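You operate a simulated robot arm through the tools that you are given. There is no shell and no other tool. Be economical: measure what you need, move in short steps, check, and stop when the job is done.

Carry out the task below with a simulated robot arm. There is one attempt and no reset: what you move stays moved.

TASK
Straighten the bent grey bracket in the blue vice.
Fine: black knob tight, tap with the mallet till it is straight, mallet back, knob slack, bracket out onto the bench. Pinch nothing. Set down upright: brown mallet. Where these are worked on the way, their far stop is far enough and under half their travel is too little: black knob.
Where things are to end (x, y in the base frame): grey bracket within 0.06 m of [0.49, 0.22].

The check looks at the end state, three seconds after you hand in, the way a careful person would. Anything else that was tipped, shoved, dropped, spilled or broken makes it a failure.

THE ROBOT
A 6-joint arm with a two-finger parallel gripper, fixed in place. Base frame: the origin is at the foot of the arm, x ahead of it, y to its left, z up; the work surface is at about z = 0.8. Lengths are in m, angles in rad, forces in N, time in s.
With the tool pointing down near the work surface it reaches from about 0.24 to 0.64 m from the base axis. Its first joint turns from -1.152 to 1.152 rad. Payload 2.7 kg.
The TCP is the grasp point between the finger pads, 0.023 m short of the fingertips. In the tool frame z runs along the fingers and y along their closing line. The gripper opens to 0.094 m. The fingers are 0.038 m wide and 0.01 m thick; the gripper's body (0.054 by 0.096 m) begins 0.039 m behind the TCP.
Orientation is that of the tool frame in the base frame, as [roll, pitch, yaw] about the fixed x, y, z axes, in that order (R = Rz(yaw) Ry(pitch) Rx(roll)). With the fingers straight down and closing along the base's y, the tool's x points along the base's -x, its y along +y and its z along -z.

THE INTERFACE
- The arm moves only by the tool play_rows. Its argument "steps" is a list of rows, each a list of 3 entries, a list of its own where there are three numbers: the shift along the tool's x, y, z in m, then the turn, a rotation vector about the tool's x, y, z in rad, then the finger opening in m, from 0 to 0.094. In form: [[[tx, ty, tz], [ax, ay, az], claw], ...]. A call has 1 to 8 rows; each row is the pose to reach, as a shift and turn from the pose commanded when the call began, along the tool's axes at that moment. Rows are played at 5 a second. More than 0.05 m and 0.15 rad between two rows, or a gripper value outside its range, and nothing of the call is played. Where a pose cannot be reached the arm comes as near as it can. A force on the tool above 70 N (or 10 N above the force at the start of the call, whichever is more), or a blocked arm, ends the call early, and 0.2 s more pass. Each finger travels about 0.045 m/s and halts on what it meets, pressing with about 45 N; the grip force reading is that of the motor and also rises with nothing between the fingers. The clock runs only during rows and for 0.2 s after the last one: add rows that repeat a pose to give the fingers time. It gives the time, the measured TCP pose, the force on the tool (base axes), the opening and the grip force at its end, in the units of the frame above (readings bear some noise), with the torque about the TCP (base axes, N m) and any sound that the robot's microphone picked up.
- Cameras (640 x 400 px; columns grow to the right, rows downward): "scene" is fixed at [0.0509, -0.4127, 1.4247]; the picture's right is [0.94, -0.33, 0.00], its down [-0.13, -0.36, -0.92] and it looks along [0.31, 0.87, -0.38] (base axes); focal length 327 px, centre (320, 200). "wrist" rides on the gripper at [0.086, 0.016, -0.075] in the tool frame; the picture's right is [-0.18, 0.98, 0.00], its down [-0.58, -0.11, -0.81] and it looks along [-0.79, -0.15, 0.59] (tool axes); focal length 243 px, centre (320, 200). There is no depth. A picture from a camera that has moved, and an enlarged one, comes with that camera's place and axes in the base frame and with its lens.
- capture(camera): a new picture of that camera. The clock stands still meanwhile.
- zoom(camera, box): a new picture of the part [left, top, right, bottom] of that camera's present view, enlarged. The clock stands still meanwhile.
- close_job(): hands the job in; it is judged then, once.

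Work in short steps. Places have to be worked out from the pictures, the camera data and where the tool is seen: move nearer, look again, correct. Check each grasp and each placing, and mend what went wrong. You have 120 turns and 84 pictures in all, those below and enlarged ones among them. Open the gripper and draw the arm clear of the work before you hand the job in, unless the task says otherwise; then end with one line.

The tools are called after "Emit:" as a command line: name --argument value ..., lists and objects as JSON in quotes. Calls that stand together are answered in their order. play_rows: Moves the arm, as the interface text tells. Its arguments: {"type":"object","properties":{"steps":{"type":"array"}},"required":["steps"]} The other tools are called the same way: capture (camera) takes a picture; zoom (camera, box) takes an enlarged picture of a part of a camera's view; close_job () hands the job in.

At the start:

```text
time_s: 0.0
ee_pos: [0.3456, 0.0929, 1.2871]
orientation: [-3.14, 0.0, -3.138]
contact_force: [-0.2, 0.1, -0.9]
moment: [-0.02, -0.01, -0.01]
grip_width: 0.094
gripper_force: 0.0
```

scene: 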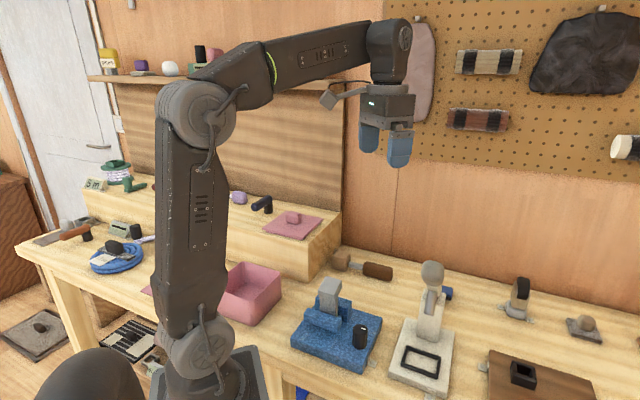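
wrist: 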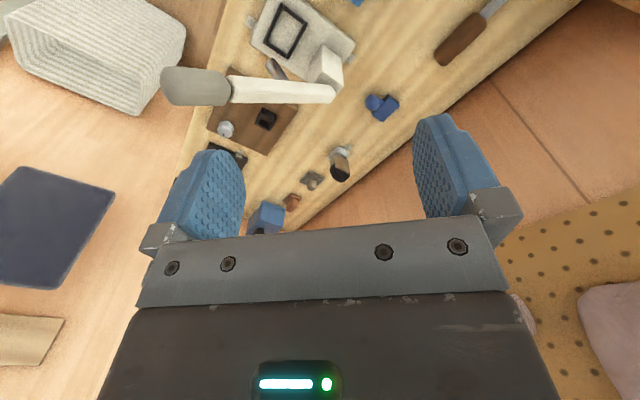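

The scene shows a blue vice near the middle right of the bench, with the mallet lying behind it. I zoom in for detail.

Emit:
zoom --camera "scene" --box '[270, 240, 430, 380]'

Emit:
zoom --camera "scene" --box '[380, 240, 640, 400]'

```text
2.86 times, centred on (350, 310) of scene
camera zoom: at [0.0509, -0.4127, 1.4247], right [0.94, -0.33, 0.0], down [-0.13, -0.36, -0.92], along [0.31, 0.87, -0.38], focal length 934 px, centre (234, -114)
```

zoom: 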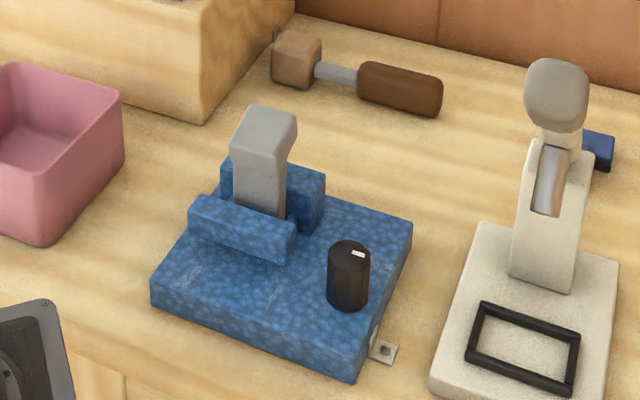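

```text
2.46 times, centred on (510, 320) of scene
camera zoom: at [0.0509, -0.4127, 1.4247], right [0.94, -0.33, 0.0], down [-0.13, -0.36, -0.92], along [0.31, 0.87, -0.38], focal length 805 px, centre (-148, -95)
```

zoom: 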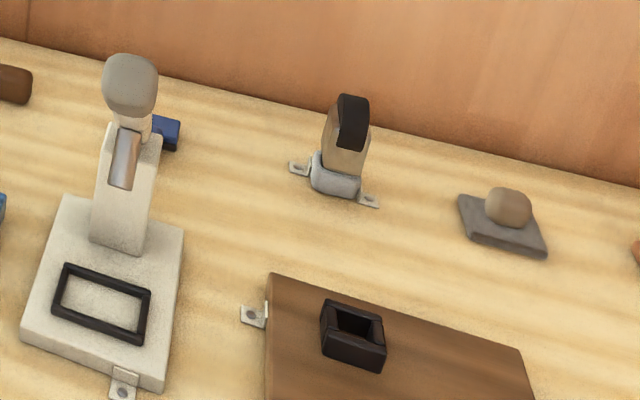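

The vice stands at about (.30,.15), turned about 45°, with the knob near (.32,.085) and the mallet head near (.43,.43). I swing the wrist camera round to view the vice from the -y side.

Emit:
play_rows --steps '[[[0.008, -0.03, 0.025], [0, 0, -0.15], 0.06], [[0.016, -0.06, 0.05], [0, 0, -0.3], 0.06], [[0.024, -0.09, 0.075], [0, 0, -0.45], 0.06], [[0.032, -0.12, 0.1], [0, 0, -0.6], 0.06], [[0.04, -0.15, 0.125], [0, 0, -0.75], 0.06], [[0.048, -0.18, 0.15], [0, 0, -0.9], 0.06], [[0.056, -0.21, 0.175], [0, 0, -1.05], 0.06], [[0.065, -0.243, 0.2], [0, 0, -1.2], 0.06]]'

Emit:
capture --camera "wrist"

Emit:
capture --camera "scene"

```text
time_s: 1.8
ee_pos: [0.2807, -0.1479, 1.0863]
orientation: [-3.139, -0.002, -1.937]
contact_force: [-0.7, -0.1, -0.8]
moment: [-0.03, -0.03, 0.01]
grip_width: 0.06
gripper_force: 0.1
```

```text
79 pictures are left
camera wrist: at [0.2337, -0.222, 1.1608], right [-0.85, 0.53, 0.0], down [0.31, 0.5, 0.81], along [0.42, 0.69, -0.59], focal length 243 px, centre (320, 200)
```

wrist: 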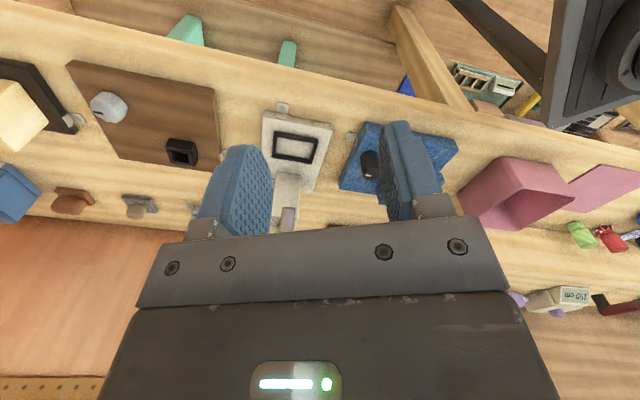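

```text
78 pictures are left
```

scene: 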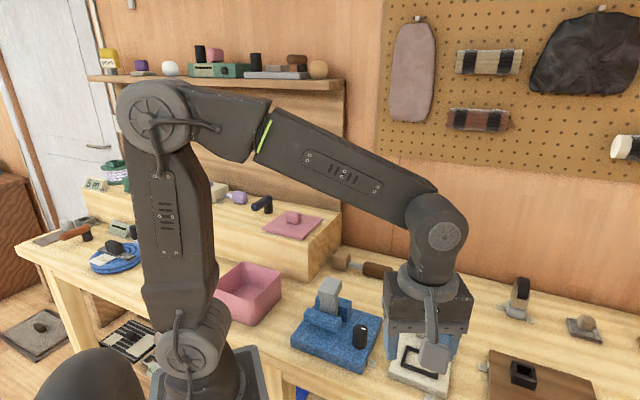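

The wrist picture is upside down with near things at the top, so I close in on the vice and turn a little more for a clearer view.

Emit:
play_rows --steps '[[[-0.032, 0.011, 0.009], [0, 0, -0.1], 0.094], [[-0.064, 0.022, 0.018], [0, 0, -0.2], 0.094], [[-0.096, 0.033, 0.027], [0, 0, -0.3], 0.094], [[-0.129, 0.044, 0.037], [0, 0, -0.37], 0.094]]'

Emit:
capture --camera "wrist"

```text
time_s: 2.5
ee_pos: [0.2817, -0.08, 1.0666]
orientation: [-3.14, -0.018, -1.742]
contact_force: [-14.5, -24.1, 0.9]
moment: [1.16, -0.74, -1.33]
grip_width: 0.0899
gripper_force: 0.1
stopped in row 3: the force on the tool passed its limit at 109 N (the readings are from after the stop); the commanded pose is now the measured one
```

```text
77 pictures are left
camera wrist: at [0.2501, -0.1607, 1.1447], right [-0.94, 0.35, 0.0], down [0.21, 0.57, 0.8], along [0.28, 0.74, -0.61], focal length 243 px, centre (320, 200)
```

wrist: 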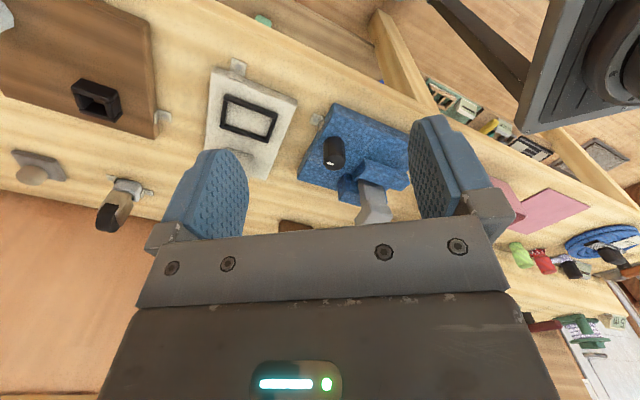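

Something blocked the arm; I check the scene for what it touched.

Emit:
capture --camera "scene"

```text
76 pictures are left
```

scene: 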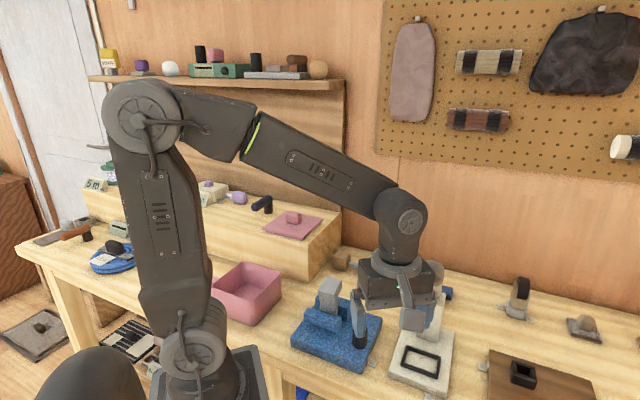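

Triangulating shows that the white press's lever ball sits near (.37,-.05,1.10), so the hand has bumped it. I back straight away along the contact force and then inspect it.

Emit:
play_rows --steps '[[[0.02, 0.015, 0], [0, 0, 0], 0.09], [[0.04, 0.03, 0], [0, 0, 0], 0.09], [[0.05, 0.05, 0], [0, 0, 0], 0.09]]'

Emit:
capture --camera "scene"

Emit:
capture --camera "wrist"

```text
time_s: 3.3
ee_pos: [0.2233, -0.1196, 1.0676]
orientation: [-3.136, -0.016, -1.738]
contact_force: [-0.5, -0.1, -0.8]
moment: [-0.03, 0.01, -0.02]
grip_width: 0.0899
gripper_force: 0.1
```

```text
75 pictures are left
```

scene: 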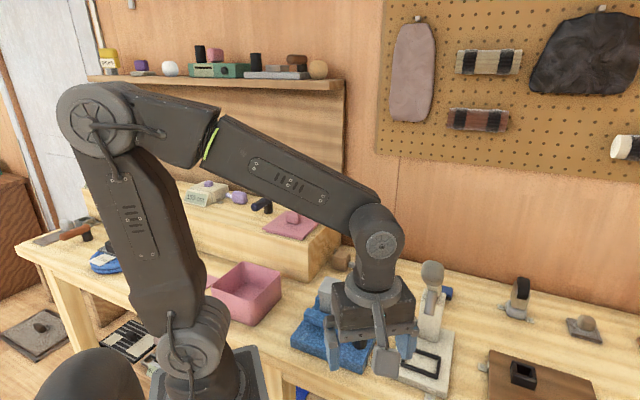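

```text
74 pictures are left
camera wrist: at [0.1934, -0.2002, 1.1449], right [-0.94, 0.34, -0.01], down [0.2, 0.57, 0.8], along [0.28, 0.75, -0.6], focal length 243 px, centre (320, 200)
```

wrist: 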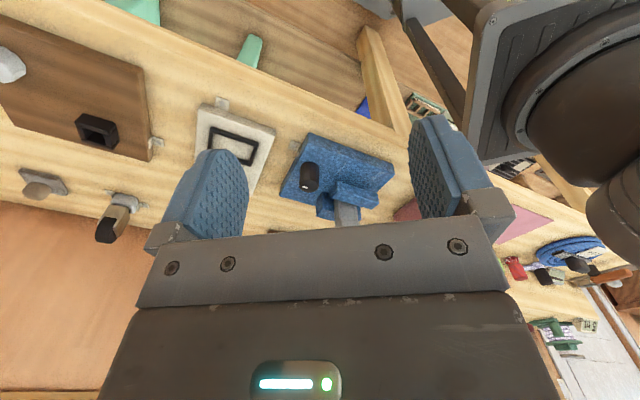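

Emit:
zoom --camera "scene" --box '[380, 240, 640, 400]'

```text
2.46 times, centred on (510, 320) of scene
camera zoom: at [0.0509, -0.4127, 1.4247], right [0.94, -0.33, 0.0], down [-0.13, -0.36, -0.92], along [0.31, 0.87, -0.38], focal length 805 px, centre (-148, -95)
```

zoom: 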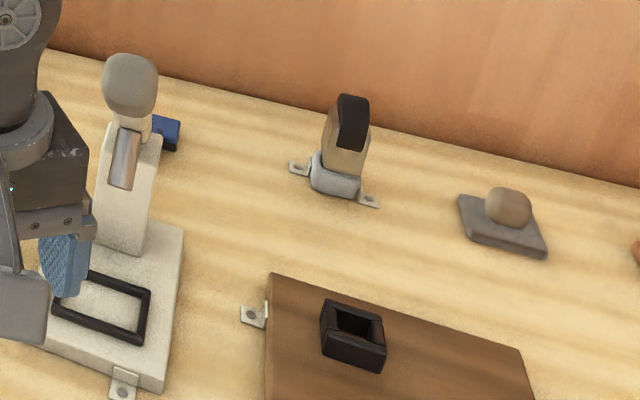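

The press looks unchanged, so no harm done. I zoom the present wrist view on the vice to locate the knob and jaws.

Emit:
zoom --camera "wrist" --box '[260, 110, 420, 230]'

```text
3.33 times, centred on (340, 170) of wrist
camera zoom: at [0.1934, -0.2002, 1.1449], right [-0.94, 0.34, -0.01], down [0.2, 0.57, 0.8], along [0.28, 0.75, -0.6], focal length 809 px, centre (253, 300)
```

zoom: 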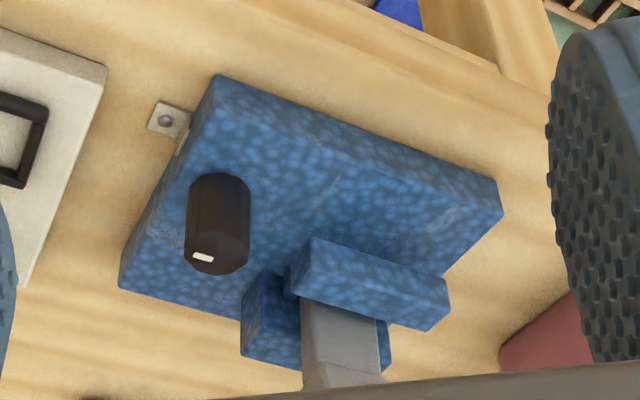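

Knob axis is about (.324,.090), top about z .885. I move along the -x side, clear of the lever, turning the tool for the knob.

Emit:
play_rows --steps '[[[-0.034, 0.002, 0], [0, 0, 0.12], 0.06], [[-0.068, 0.004, 0], [0, 0, 0.24], 0.06], [[-0.102, 0.006, 0], [0, 0, 0.36], 0.06], [[-0.136, 0.008, 0], [0, 0, 0.48], 0.06], [[-0.17, 0.0115, 0], [0, 0, 0.62], 0.06]]'

Emit:
capture --camera "wrist"

Emit:
capture --camera "scene"

```text
time_s: 4.5
ee_pos: [0.2411, 0.0511, 1.0646]
orientation: [-3.129, -0.011, -2.357]
contact_force: [-0.1, 0.3, 0.1]
moment: [-0.02, -0.02, 0.01]
grip_width: 0.0598
gripper_force: 0.0
```

```text
71 pictures are left
camera wrist: at [0.1678, 0.0043, 1.1415], right [-0.56, 0.82, -0.01], down [0.49, 0.35, 0.8], along [0.67, 0.45, -0.6], focal length 243 px, centre (320, 200)
```

wrist: 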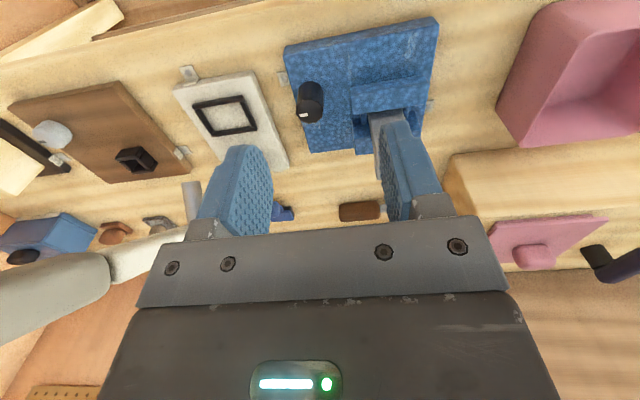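

```text
70 pictures are left
```

scene: 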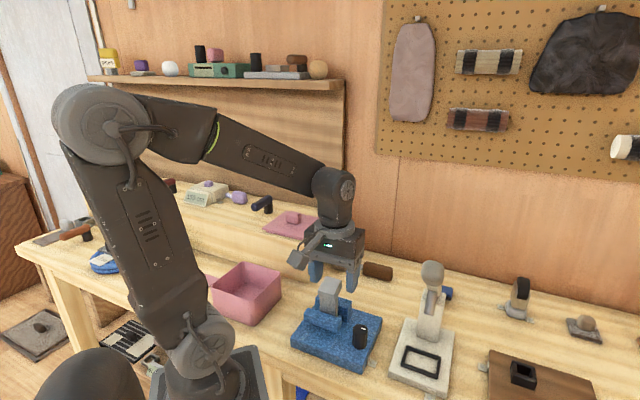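

Emit:
zoom --camera "wrist" --box '[270, 10, 460, 200]'

```text
2.11 times, centred on (365, 105) of wrist
camera zoom: at [0.1678, 0.0043, 1.1415], right [-0.56, 0.82, -0.01], down [0.49, 0.35, 0.8], along [0.67, 0.45, -0.6], focal length 511 px, centre (225, 400)
```

zoom: 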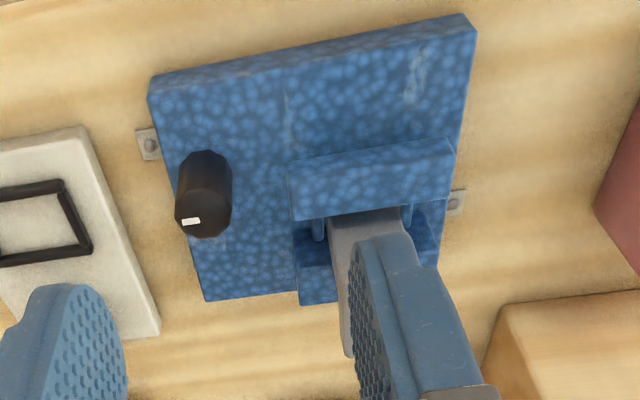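

I move to hover above the knob at z≈1.0 and check alignment.

Emit:
play_rows --steps '[[[-0.028, -0.01, 0.022], [0, 0, 0], 0.06], [[-0.056, -0.02, 0.044], [0, 0, 0], 0.06], [[-0.083, -0.03, 0.065], [0, 0, 0], 0.06]]'

Emit:
capture --camera "wrist"

Emit:
zoom --camera "scene" --box '[270, 200, 430, 380]'

```text
time_s: 5.3
ee_pos: [0.3215, 0.0857, 0.9971]
orientation: [-3.127, -0.011, -2.357]
contact_force: [-0.5, -0.2, -0.3]
moment: [-0.01, -0.01, 0.01]
grip_width: 0.0599
gripper_force: 0.0
```

```text
68 pictures are left
camera wrist: at [0.2485, 0.037, 1.0742], right [-0.56, 0.83, -0.01], down [0.49, 0.35, 0.8], along [0.67, 0.45, -0.6], focal length 243 px, centre (320, 200)
```

wrist: 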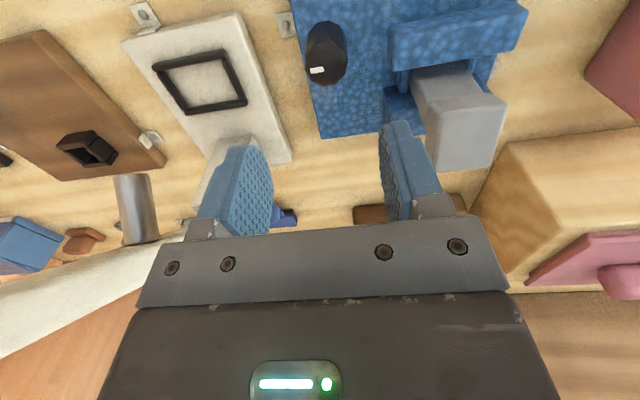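

```text
2.22 times, centred on (350, 290) of scene
camera zoom: at [0.0509, -0.4127, 1.4247], right [0.94, -0.33, 0.0], down [-0.13, -0.36, -0.92], along [0.31, 0.87, -0.38], focal length 727 px, centre (253, 0)
```

zoom: 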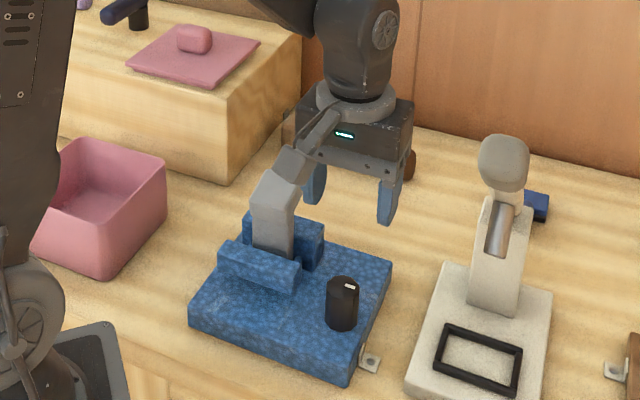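

Knob axis measures (.320,.088); TCP is within 3 mm. I narrow to 0.05 and descend around it to z≈.87.

Emit:
play_rows --steps '[[[-0.001, 0.0025, 0.03], [0, 0, 0], 0.05], [[-0.001, 0.0025, 0.06], [0, 0, 0], 0.05], [[-0.001, 0.0025, 0.09], [0, 0, 0], 0.05]]'

Emit:
zoom --camera "scene" --box '[290, 230, 410, 380]'

Emit:
capture --camera "wrist"

```text
time_s: 6.1
ee_pos: [0.3238, 0.0878, 0.9098]
orientation: [-3.127, -0.012, -2.354]
contact_force: [0.1, -0.3, -1.0]
moment: [-0.04, 0.0, 0.0]
grip_width: 0.05
gripper_force: 0.1
```

```text
2.67 times, centred on (350, 305) of scene
camera zoom: at [0.0509, -0.4127, 1.4247], right [0.94, -0.33, 0.0], down [-0.13, -0.36, -0.92], along [0.31, 0.87, -0.38], focal length 872 px, centre (240, -80)
```

zoom: 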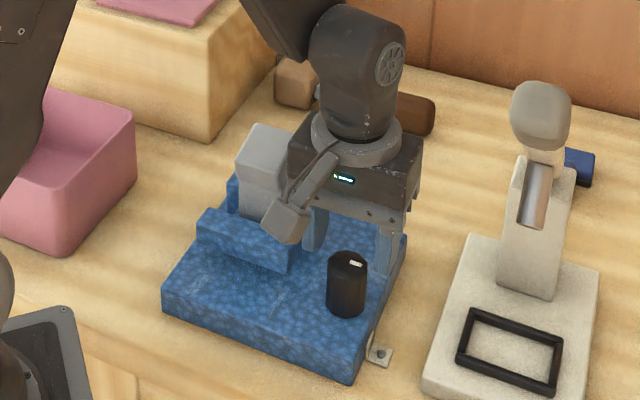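

```text
65 pictures are left
camera wrist: at [0.2494, 0.0393, 0.9863], right [-0.56, 0.83, -0.01], down [0.49, 0.35, 0.8], along [0.67, 0.45, -0.6], focal length 243 px, centre (320, 200)
```

wrist: 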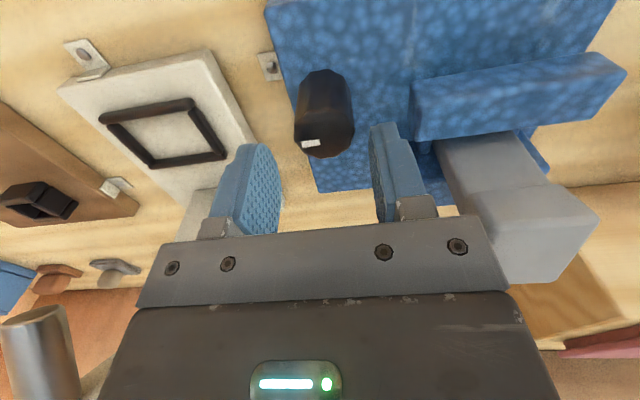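

Fingertips straddle the knob top. I go down 4 cm more and close.

Emit:
play_rows --steps '[[[0, 0, 0.02], [0, 0, 0], 0.05], [[0, 0, 0.04], [0, 0, 0], 0.05], [[0, 0, 0.04], [0, 0, 0], 0.03], [[0, 0, 0.04], [0, 0, 0], 0.025], [[0, 0, 0.04], [0, 0, 0], 0.025]]'

```text
time_s: 7.3
ee_pos: [0.3195, 0.0874, 0.8674]
orientation: [-3.131, -0.01, -2.357]
contact_force: [-4.2, 5.6, -1.4]
moment: [1.42, 0.71, -0.02]
grip_width: 0.0339
gripper_force: 45.0
```

The knob is gripped at 0.034. I try turning clockwise (from above) gently and watch torque and sound.

Emit:
play_rows --steps '[[[0, 0, 0], [0, 0, 0.1], 0.025], [[0, 0, 0], [0, 0, 0.2], 0.025], [[0, 0, 0], [0, 0, 0.3], 0.025], [[0, 0, 0], [0, 0, 0.4], 0.025]]'

Emit:
zoom --camera "wrist" --box '[220, 0, 540, 200]'

```text
time_s: 8.3
ee_pos: [0.3195, 0.0877, 0.8688]
orientation: [-3.126, -0.008, -2.758]
contact_force: [-13.0, 27.5, -36.5]
moment: [1.33, 0.9, 0.17]
grip_width: 0.0343
gripper_force: 45.1
```

```text
2.00 times, centred on (380, 100) of wrist
camera zoom: at [0.2329, 0.072, 0.9456], right [-0.2, 0.98, -0.02], down [0.58, 0.13, 0.8], along [0.79, 0.15, -0.6], focal length 485 px, centre (200, 400)
```

zoom: 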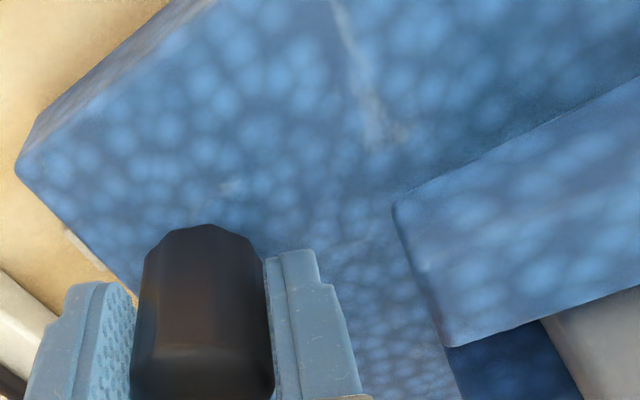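

Emit:
zoom --camera "scene" --box '[290, 260, 410, 360]'

```text
4.00 times, centred on (350, 310) of scene
camera zoom: at [0.051, -0.412, 1.425], right [0.94, -0.33, 0.0], down [-0.13, -0.36, -0.92], along [0.31, 0.87, -0.39], focal length 1308 px, centre (200, -240)
```

zoom: 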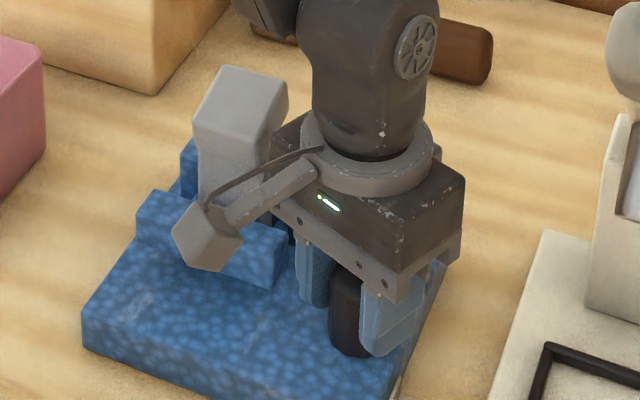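

I hold still for a moment to see whether that force settles.

Emit:
play_rows --steps '[[[0, 0, 0], [0, 0, 0], 0.025], [[0, 0, 0], [0, 0, 0], 0.025]]'

```text
time_s: 8.9
ee_pos: [0.3194, 0.0872, 0.8702]
orientation: [-3.126, -0.008, -2.756]
contact_force: [-15.9, 27.6, -35.0]
moment: [1.11, 1.0, 0.06]
grip_width: 0.0339
gripper_force: 44.7
```

The force persists, so I open the fingers to unload and see whether the knob's mark moved.

Emit:
play_rows --steps '[[[0, 0, 0], [0, 0, 0], 0.05], [[0, 0, 0], [0, 0, 0], 0.05], [[0, 0, 0], [0, 0, 0], 0.05]]'

Emit:
zoom --camera "wrist" --box '[220, 50, 460, 200]'

```text
time_s: 9.7
ee_pos: [0.3217, 0.0876, 0.8702]
orientation: [-3.126, -0.004, -2.758]
contact_force: [-0.3, 0.6, 0.4]
moment: [0.03, -0.03, -0.02]
grip_width: 0.05
gripper_force: 0.0
```

```text
2.67 times, centred on (340, 125) of wrist
camera zoom: at [0.2343, 0.0712, 0.9464], right [-0.2, 0.98, -0.02], down [0.58, 0.13, 0.81], along [0.79, 0.15, -0.59], focal length 647 px, centre (267, 400)
```

zoom: 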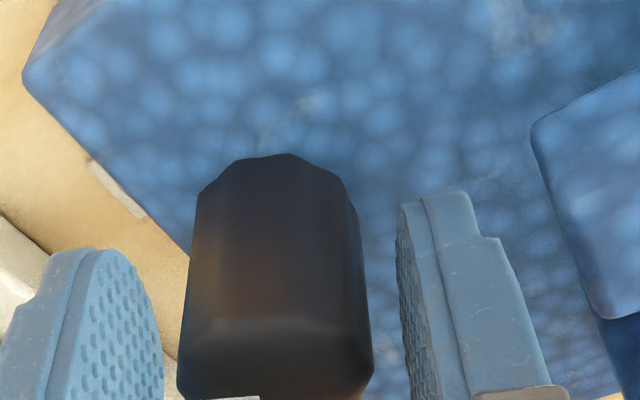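

Emit:
zoom --camera "wrist" --box '[240, 140, 420, 250]'

Emit:
zoom --camera "scene" --box '[290, 260, 410, 360]'

```text
3.56 times, centred on (330, 195) of wrist
camera zoom: at [0.2343, 0.0712, 0.9464], right [-0.2, 0.98, -0.02], down [0.58, 0.13, 0.81], along [0.79, 0.15, -0.59], focal length 863 px, centre (284, 218)
```

zoom: 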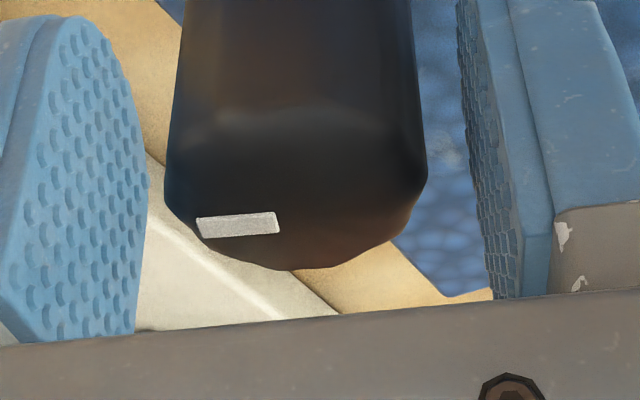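

```text
4.00 times, centred on (350, 310) of scene
camera zoom: at [0.0509, -0.4127, 1.4247], right [0.94, -0.33, 0.0], down [-0.13, -0.36, -0.92], along [0.31, 0.87, -0.38], focal length 1308 px, centre (200, -240)
```

zoom: 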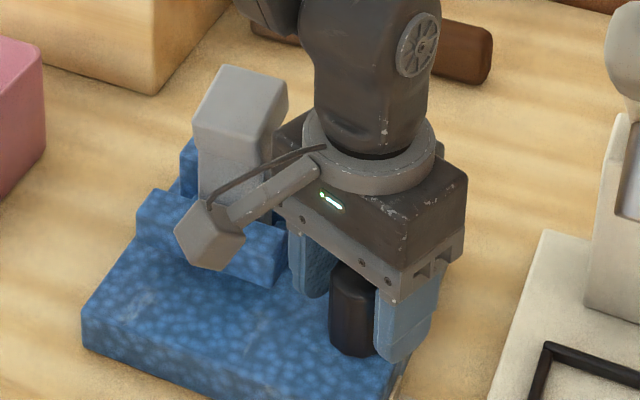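

The mark kept its place relative to the tool, so the knob turned with it and no stop has been met. I swing back ccw with open fingers to get a long clockwise stroke.

Emit:
play_rows --steps '[[[0, 0, 0], [0, 0, -0.14], 0.05], [[0, 0, 0], [0, 0, -0.28], 0.05], [[0, 0, 0], [0, 0, -0.42], 0.05], [[0, 0, 0], [0, 0, -0.56], 0.05], [[0, 0, 0], [0, 0, -0.7], 0.05], [[0, 0, 0], [0, 0, -0.84], 0.05], [[0, 0, 0], [0, 0, -0.98], 0.05], [[0, 0, 0], [0, 0, -1.1], 0.05]]'

Emit:
capture --camera "wrist"

```text
time_s: 11.5
ee_pos: [0.3214, 0.0883, 0.8694]
orientation: [-3.137, -0.015, -1.654]
contact_force: [0.3, 0.3, 0.5]
moment: [0.01, 0.01, 0.04]
grip_width: 0.0502
gripper_force: 0.1
```

```text
59 pictures are left
camera wrist: at [0.2971, 0.0046, 0.9473], right [-0.96, 0.26, -0.01], down [0.16, 0.58, 0.8], along [0.21, 0.77, -0.6], focal length 243 px, centre (320, 200)
```

wrist: 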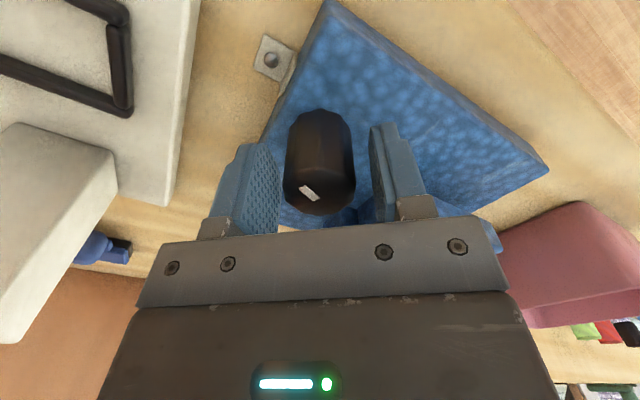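

Emit:
play_rows --steps '[[[0, 0, 0], [0, 0, 0], 0.03], [[0, 0, 0], [0, 0, 0], 0.025], [[0, 0, 0], [0, 0, 0.13], 0.025], [[0, 0, 0], [0, 0, 0.26], 0.025], [[0, 0, 0], [0, 0, 0.39], 0.025], [[0, 0, 0], [0, 0, 0.52], 0.025]]'

Emit:
play_rows --steps '[[[0, 0, 0], [0, 0, 0.13], 0.025], [[0, 0, 0], [0, 0, 0.26], 0.025], [[0, 0, 0], [0, 0, 0.39], 0.025], [[0, 0, 0], [0, 0, 0.52], 0.025], [[0, 0, 0], [0, 0, 0.62], 0.025]]'

```text
time_s: 12.9
ee_pos: [0.3219, 0.0879, 0.8712]
orientation: [-3.128, -0.011, -2.178]
contact_force: [4.1, 3.7, 15.9]
moment: [-0.29, 1.81, 0.1]
grip_width: 0.034
gripper_force: 45.0
```

```text
time_s: 14.1
ee_pos: [0.3212, 0.0863, 0.8692]
orientation: [-3.127, -0.002, -2.797]
contact_force: [-14.1, 14.2, 36.4]
moment: [1.54, 0.83, 0.06]
grip_width: 0.0339
gripper_force: 45.1
```

No stop yet after about 1.5 rad. I check whether the mark followed and whether the jaw has moved.

Emit:
zoom --camera "scene" --box '[270, 240, 430, 380]'

Emit:
zoom --camera "wrist" --box '[240, 0, 640, 250]'

```text
2.86 times, centred on (350, 310) of scene
camera zoom: at [0.0502, -0.4125, 1.4248], right [0.94, -0.33, 0.0], down [-0.13, -0.36, -0.92], along [0.31, 0.87, -0.38], focal length 934 px, centre (234, -114)
```

zoom: 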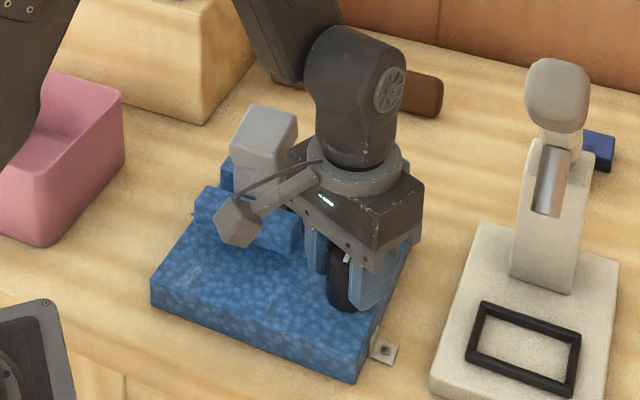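

```text
1.60 times, centred on (440, 125) of wrist
camera zoom: at [0.2334, 0.076, 0.9452], right [-0.16, 0.99, -0.02], down [0.58, 0.11, 0.81], along [0.8, 0.12, -0.59], focal length 388 px, centre (128, 320)
```

zoom: 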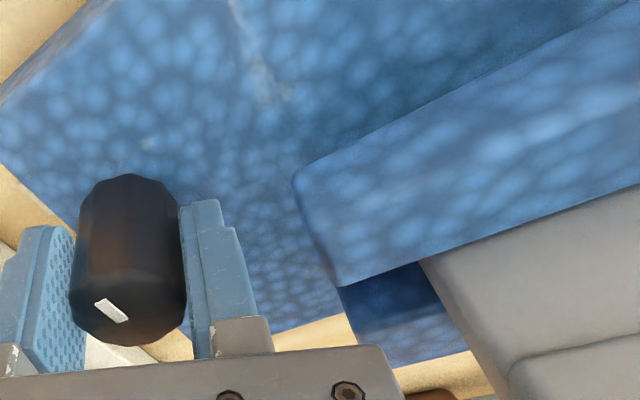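

The front jaw has moved toward the bracket, so clockwise tightens. Another stroke: release, swing back, regrip.

Emit:
play_rows --steps '[[[0, 0, 0], [0, 0, 0], 0.05], [[0, 0, 0], [0, 0, 0], 0.05], [[0, 0, 0], [0, 0, -0.15], 0.05], [[0, 0, 0], [0, 0, -0.3], 0.05], [[0, 0, 0], [0, 0, -0.45], 0.05], [[0, 0, 0], [0, 0, -0.6], 0.05], [[0, 0, 0], [0, 0, -0.75], 0.05], [[0, 0, 0], [0, 0, -0.9], 0.05]]'

Emit:
play_rows --steps '[[[0, 0, 0], [0, 0, -0.13], 0.05], [[0, 0, 0], [0, 0, -0.25], 0.05], [[0, 0, 0], [0, 0, -0.25], 0.03], [[0, 0, 0], [0, 0, -0.25], 0.025], [[0, 0, 0], [0, 0, -0.12], 0.025], [[0, 0, 0], [0, 0, 0.02], 0.025], [[0, 0, 0], [0, 0, 0.16], 0.025], [[0, 0, 0], [0, 0, 0.3], 0.025]]'

Emit:
play_rows --steps '[[[0, 0, 0], [0, 0, 0.13], 0.025], [[0, 0, 0], [0, 0, 0.26], 0.025], [[0, 0, 0], [0, 0, 0.39], 0.025], [[0, 0, 0], [0, 0, 0.52], 0.025], [[0, 0, 0], [0, 0, 0.62], 0.025]]'

```text
time_s: 15.9
ee_pos: [0.3221, 0.0887, 0.8702]
orientation: [-3.133, -0.015, -1.894]
contact_force: [1.2, -0.3, -0.1]
moment: [0.01, 0.01, 0.05]
grip_width: 0.0499
gripper_force: 0.0
```

```text
time_s: 17.7
ee_pos: [0.3202, 0.087, 0.8722]
orientation: [-3.131, -0.014, -2.197]
contact_force: [4.3, -1.1, -8.9]
moment: [0.19, 1.25, 0.48]
grip_width: 0.0338
gripper_force: 45.4
```

```text
time_s: 18.9
ee_pos: [0.3205, 0.0878, 0.8699]
orientation: [-3.126, -0.003, -2.82]
contact_force: [-11.7, 12.4, 2.8]
moment: [0.87, 0.36, 0.31]
grip_width: 0.0345
gripper_force: 24.5
```

Torque about z rose to 0.3–0.5 Nm, so this may be the stop. I look at the mark and jaws.

Emit:
zoom --camera "wrist" --box '[240, 0, 640, 250]'

Emit:
zoom --camera "scene" --box '[270, 240, 430, 380]'

```text
1.60 times, centred on (440, 125) of wrist
camera zoom: at [0.2327, 0.0776, 0.9455], right [-0.14, 0.99, -0.02], down [0.59, 0.09, 0.81], along [0.8, 0.1, -0.59], focal length 388 px, centre (128, 320)
```

zoom: 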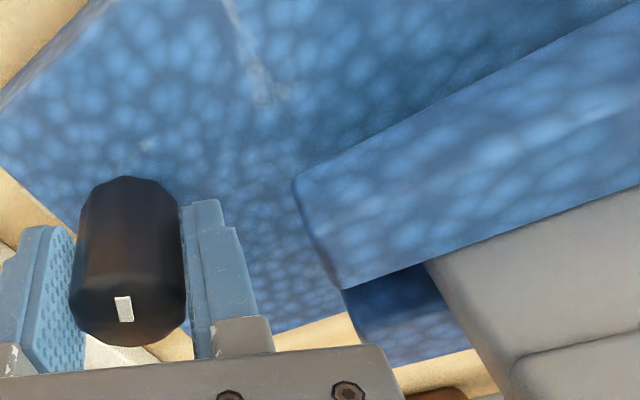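

```text
2.86 times, centred on (350, 310) of scene
camera zoom: at [0.0506, -0.4125, 1.4248], right [0.94, -0.33, 0.0], down [-0.13, -0.36, -0.92], along [0.31, 0.87, -0.38], focal length 934 px, centre (234, -114)
```

zoom: 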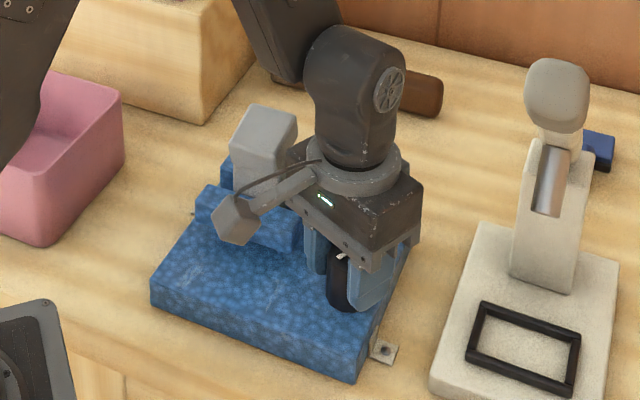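

The jaw barely moved this time. I press a bit further clockwise to feel whether it is against the stop.

Emit:
play_rows --steps '[[[0, 0, 0], [0, 0, 0.1], 0.02], [[0, 0, 0], [0, 0, 0.2], 0.02]]'

Emit:
zoom --camera "wrist" --box '[240, 0, 640, 250]'

```text
time_s: 19.5
ee_pos: [0.3205, 0.0882, 0.8695]
orientation: [-3.126, -0.001, -3.017]
contact_force: [-14.4, 22.5, 3.7]
moment: [1.61, 0.95, 0.25]
grip_width: 0.0338
gripper_force: 44.8
```

```text
1.60 times, centred on (440, 125) of wrist
camera zoom: at [0.2326, 0.0953, 0.9446], right [0.06, 1.0, -0.02], down [0.59, -0.02, 0.81], along [0.81, -0.06, -0.59], focal length 388 px, centre (128, 320)
```

zoom: 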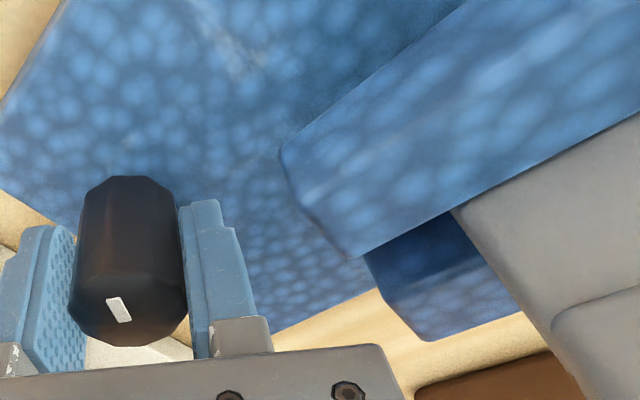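

The mark slipped back while the tool turned, so the knob is at its tight stop after about 95°. I release and rise.

Emit:
play_rows --steps '[[[0, 0, 0], [0, 0, 0], 0.05], [[0, 0, 0], [0, 0, 0], 0.055], [[0, 0, -0.03], [0, 0, 0], 0.055], [[0, 0, -0.07], [0, 0, 0], 0.055], [[0, 0, -0.11], [0, 0, 0], 0.055], [[0, 0, -0.16], [0, 0, 0], 0.055], [[0, 0, -0.21], [0, 0, 0], 0.055]]'

Emit:
capture --camera "wrist"

Emit:
zoom --camera "scene" --box '[290, 250, 390, 370]'

```text
time_s: 21.1
ee_pos: [0.3181, 0.0916, 1.0827]
orientation: [-3.125, -0.002, -3.016]
contact_force: [-0.7, -0.4, -0.6]
moment: [-0.05, 0.03, 0.0]
grip_width: 0.055
gripper_force: 0.0
```

```text
53 pictures are left
camera wrist: at [0.2295, 0.0973, 1.1582], right [0.06, 1.0, -0.02], down [0.59, -0.02, 0.81], along [0.81, -0.06, -0.59], focal length 243 px, centre (320, 200)
```

wrist: 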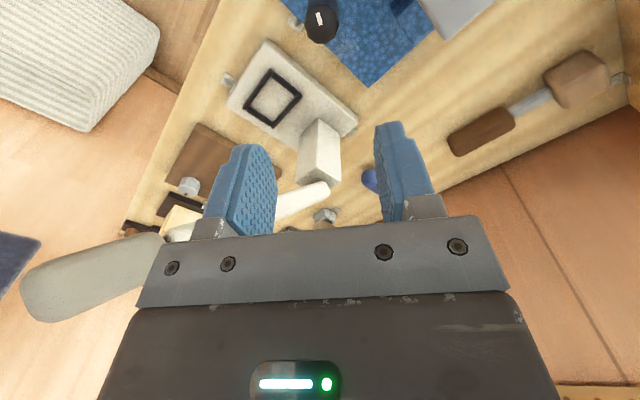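

```text
3.33 times, centred on (340, 310) of scene
camera zoom: at [0.0509, -0.4127, 1.4247], right [0.94, -0.33, 0.0], down [-0.13, -0.36, -0.92], along [0.31, 0.87, -0.38], focal length 1090 px, centre (253, -167)
```

zoom: 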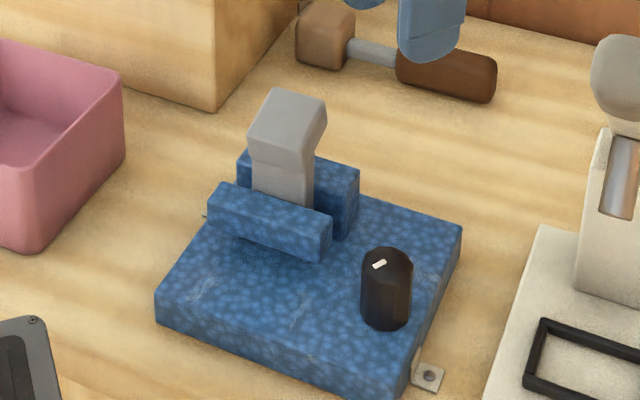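

The vice is closed on the bracket, whose upper part leans back (+x,+y). I want a side view along the jaws, so I move over to the -x,+y side, at the yaw I'd also use for the mallet.

Emit:
play_rows --steps '[[[0.012, 0.026, 0.004], [0, 0, 0.15], 0.055], [[0.023, 0.053, 0.008], [0, 0, 0.3], 0.055], [[0.035, 0.079, 0.012], [0, 0, 0.45], 0.06], [[0.046, 0.105, 0.015], [0, 0, 0.6], 0.07], [[0.058, 0.132, 0.02], [0, 0, 0.75], 0.08], [[0.069, 0.158, 0.023], [0, 0, 0.9], 0.09]]'

Emit:
capture --camera "wrist"

Emit:
zoom --camera "scene" --box '[310, 240, 410, 300]'

```text
time_s: 22.5
ee_pos: [0.2329, 0.2409, 1.053]
orientation: [-3.131, 0.012, 2.366]
contact_force: [-0.8, -0.5, -0.4]
moment: [-0.02, 0.02, 0.0]
grip_width: 0.0901
gripper_force: 0.0
```

```text
51 pictures are left
camera wrist: at [0.1817, 0.3154, 1.1272], right [0.82, 0.57, -0.01], down [0.34, -0.47, 0.81], along [0.46, -0.67, -0.58], focal length 243 px, centre (320, 200)
```

wrist: 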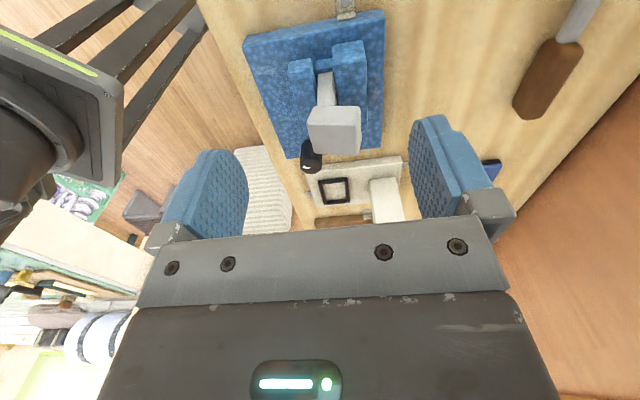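

```text
6.40 times, centred on (360, 270) of scene
camera zoom: at [0.0509, -0.4127, 1.4247], right [0.94, -0.33, 0.0], down [-0.13, -0.36, -0.92], along [0.31, 0.87, -0.38], focal length 2093 px, centre (64, -248)
```

zoom: 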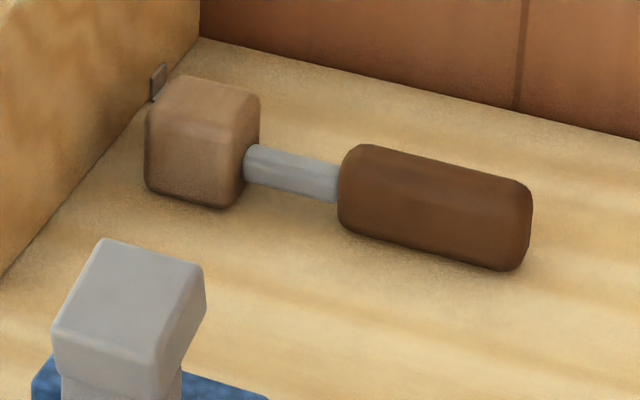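

Emit:
zoom --camera "wrist" --box '[240, 20, 420, 180]'

```text
2.50 times, centred on (330, 100) of wrist
camera zoom: at [0.1817, 0.3154, 1.1272], right [0.82, 0.57, -0.01], down [0.34, -0.47, 0.81], along [0.46, -0.67, -0.58], focal length 606 px, centre (295, 450)
```

zoom: 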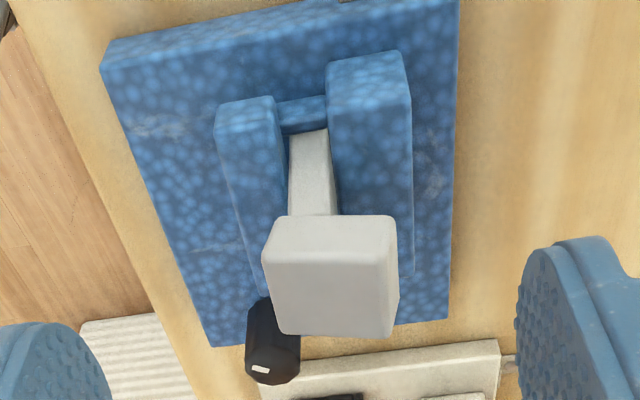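

Emit:
zoom --camera "wrist" --box '[300, 60, 370, 160]'

Emit:
zoom --camera "scene" --box '[305, 270, 355, 330]'

```text
4.00 times, centred on (335, 110) of wrist
camera zoom: at [0.1817, 0.3154, 1.1272], right [0.82, 0.57, -0.01], down [0.34, -0.47, 0.81], along [0.46, -0.67, -0.58], focal length 970 px, centre (260, 560)
```

zoom: 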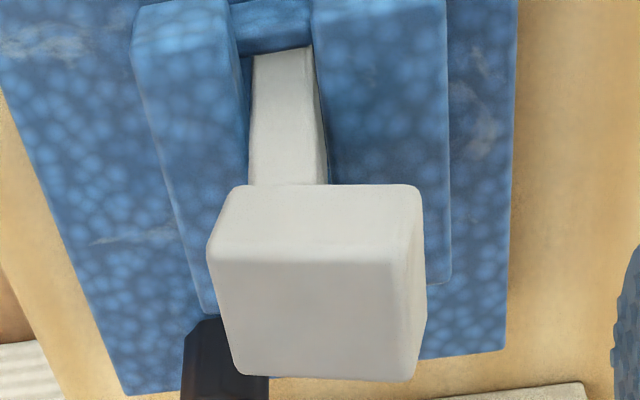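

```text
6.67 times, centred on (330, 300) of scene
camera zoom: at [0.0509, -0.4127, 1.4247], right [0.94, -0.33, 0.0], down [-0.13, -0.36, -0.92], along [0.31, 0.87, -0.38], focal length 2180 px, centre (253, -467)
```

zoom: 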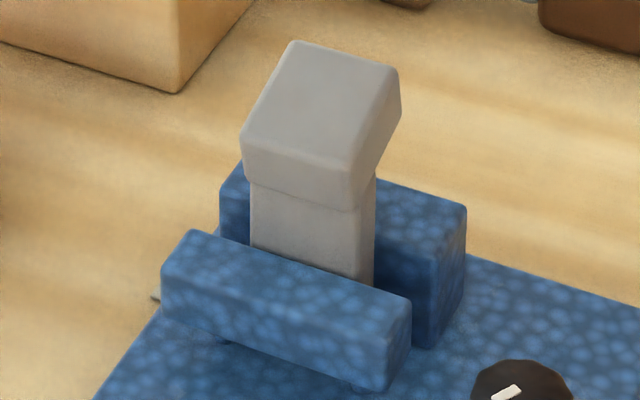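

The bracket shape is ambiguous from above, so I tilt the tool to look nearly level along the jaw line.

Emit:
play_rows --steps '[[[0.016, 0.001, 0.01], [0, -0.12, 0], 0.09], [[0.032, 0.002, 0.03], [0, -0.25, 0], 0.09], [[0.048, 0.004, 0.05], [0, -0.37, 0], 0.09], [[0.065, 0.005, 0.065], [0, -0.5, 0], 0.09]]'

Emit:
capture --camera "wrist"

```text
time_s: 23.5
ee_pos: [0.2592, 0.2528, 0.9824]
orientation: [-3.13, 0.514, 2.375]
contact_force: [0.2, -0.4, 0.8]
moment: [-0.01, -0.01, -0.01]
grip_width: 0.09
gripper_force: 0.0
out of reach, approached as far as the arm can: row 2, 3, 4
```

```text
46 pictures are left
camera wrist: at [0.1897, 0.343, 1.0054], right [0.8, 0.59, 0.08], down [0.01, -0.15, 0.99], along [0.6, -0.79, -0.12], focal length 243 px, centre (320, 200)
```

wrist: 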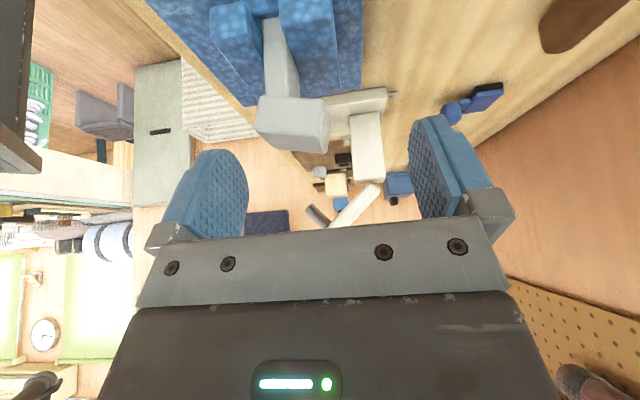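

Emit:
zoom --camera "wrist" --box '[190, 0, 390, 170]'

```text
2.35 times, centred on (290, 85) of wrist
camera zoom: at [0.1897, 0.343, 1.0054], right [0.8, 0.59, 0.08], down [0.01, -0.15, 0.99], along [0.6, -0.79, -0.12], focal length 571 px, centre (391, 471)
```

zoom: 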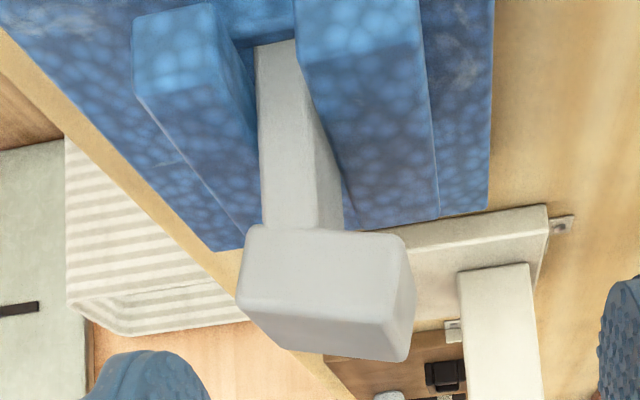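

Emit:
zoom --camera "wrist" --box '[250, 60, 340, 160]'

```text
4.00 times, centred on (295, 110) of wrist
camera zoom: at [0.1897, 0.343, 1.0054], right [0.8, 0.59, 0.08], down [0.01, -0.15, 0.99], along [0.6, -0.79, -0.12], focal length 970 px, centre (420, 560)
```

zoom: 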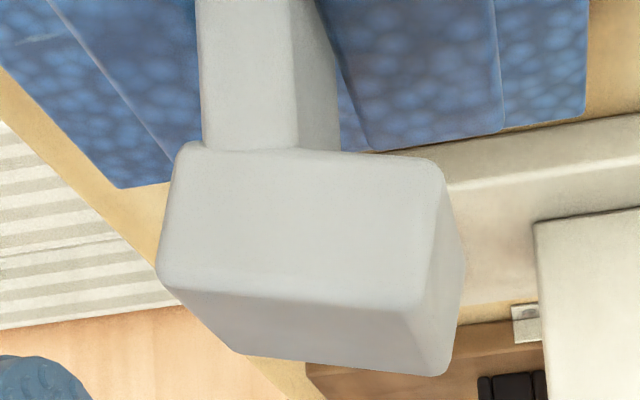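

This settles it: the stem is vertical and the top flange is tilted, its far (+x,+y) side about 13° too high. It needs taps from above on that raised far side, centred about (.30,.20) with the top at z≈.94. I level the tool and head for the mallet.

Emit:
play_rows --steps '[[[0, 0, -0.01], [0, 0.13, 0], 0.09], [[0, 0, -0.02], [0, 0.26, 0], 0.09], [[0, 0, -0.03], [0, 0.39, 0], 0.09], [[0, 0, -0.04], [0, 0.51, 0], 0.09]]'

```text
time_s: 24.5
ee_pos: [0.2451, 0.266, 1.0191]
orientation: [-3.131, 0.001, 2.369]
contact_force: [-1.2, 0.0, -0.7]
moment: [-0.02, 0.01, 0.01]
grip_width: 0.0901
gripper_force: 0.0
```

Emit:
play_rows --steps '[[[-0.016, 0.034, 0], [0, 0, -0.02], 0.07], [[-0.033, 0.07, 0], [0, 0, -0.04], 0.07], [[-0.05, 0.107, 0.01], [0, 0, -0.06], 0.07], [[-0.067, 0.143, 0.02], [0, 0, -0.08], 0.07], [[-0.084, 0.18, 0.035], [0, 0, -0.1], 0.07], [[-0.101, 0.216, 0.05], [0, 0, -0.1], 0.07], [[-0.119, 0.2545, 0.065], [0, 0, -0.1], 0.07]]'

Emit:
capture --camera "wrist"

Emit:
zoom --camera "scene" --box '[300, 200, 420, 300]'

```text
time_s: 26.1
ee_pos: [0.507, 0.3631, 0.9504]
orientation: [-3.128, 0.002, 2.468]
contact_force: [1.0, -0.1, 0.1]
moment: [-0.01, -0.01, 0.05]
grip_width: 0.07
gripper_force: 0.0
```

```text
43 pictures are left
camera wrist: at [0.4478, 0.4317, 1.0264], right [0.76, 0.65, -0.01], down [0.39, -0.44, 0.81], along [0.52, -0.62, -0.59], focal length 243 px, centre (320, 200)
```

wrist: 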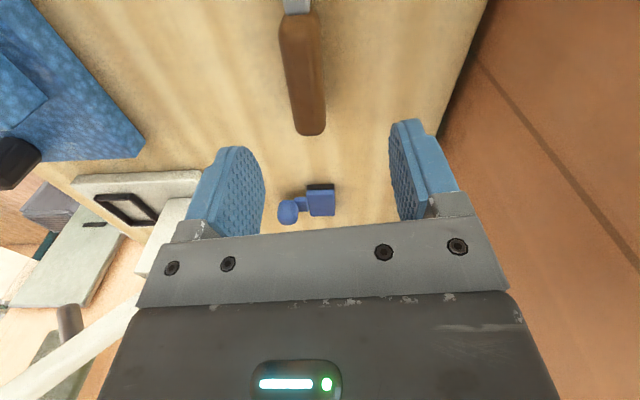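

```text
4.00 times, centred on (360, 250) of scene
camera zoom: at [0.0509, -0.4128, 1.4247], right [0.94, -0.33, 0.0], down [-0.13, -0.36, -0.92], along [0.31, 0.87, -0.38], focal length 1308 px, centre (160, 0)
```

zoom: 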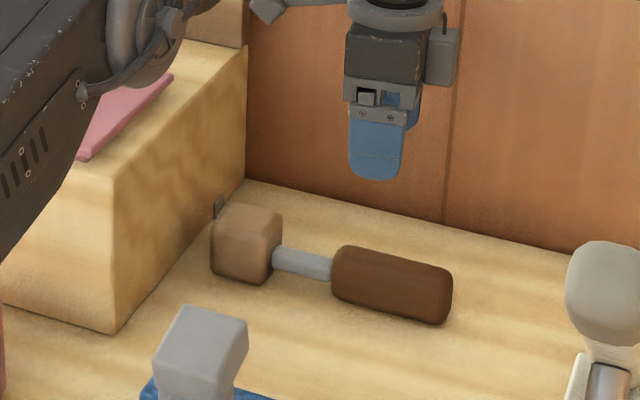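

Handle brown part runs from about (.474,.375) to (.540,.310). I shift over it, lower to z≈.89 and re-check.

Emit:
play_rows --steps '[[[-0.001, -0.007, 0.03], [0, 0, 0.035], 0.07], [[-0.002, -0.0138, 0.06], [0, 0, 0.07], 0.07]]'

Emit:
capture --camera "wrist"

Emit:
zoom --camera "scene" --box '[320, 220, 420, 300]'

```text
time_s: 26.7
ee_pos: [0.5, 0.353, 0.8908]
orientation: [-3.131, 0.001, 2.396]
contact_force: [-0.6, -0.2, 0.0]
moment: [-0.01, 0.01, 0.02]
grip_width: 0.0702
gripper_force: 0.0
```

```text
41 pictures are left
camera wrist: at [0.4471, 0.4239, 0.9668], right [0.8, 0.6, -0.01], down [0.36, -0.47, 0.81], along [0.48, -0.65, -0.59], focal length 243 px, centre (320, 200)
```

wrist: 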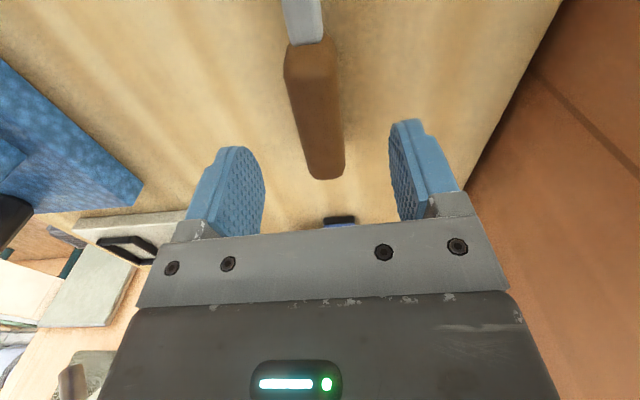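

```text
5.00 times, centred on (370, 260) of scene
camera zoom: at [0.0509, -0.4127, 1.4247], right [0.94, -0.33, 0.0], down [-0.13, -0.36, -0.92], along [0.31, 0.87, -0.38], focal length 1635 px, centre (70, -100)
```

zoom: 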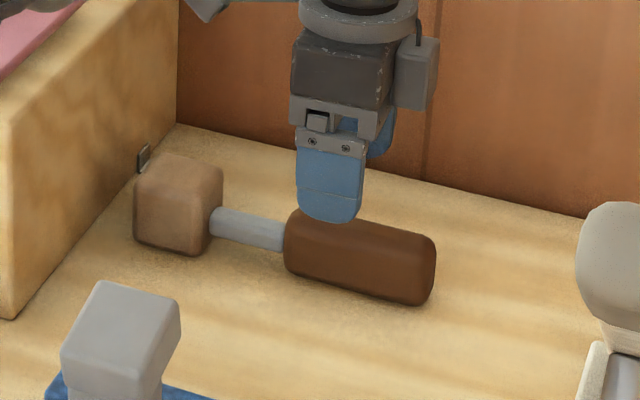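

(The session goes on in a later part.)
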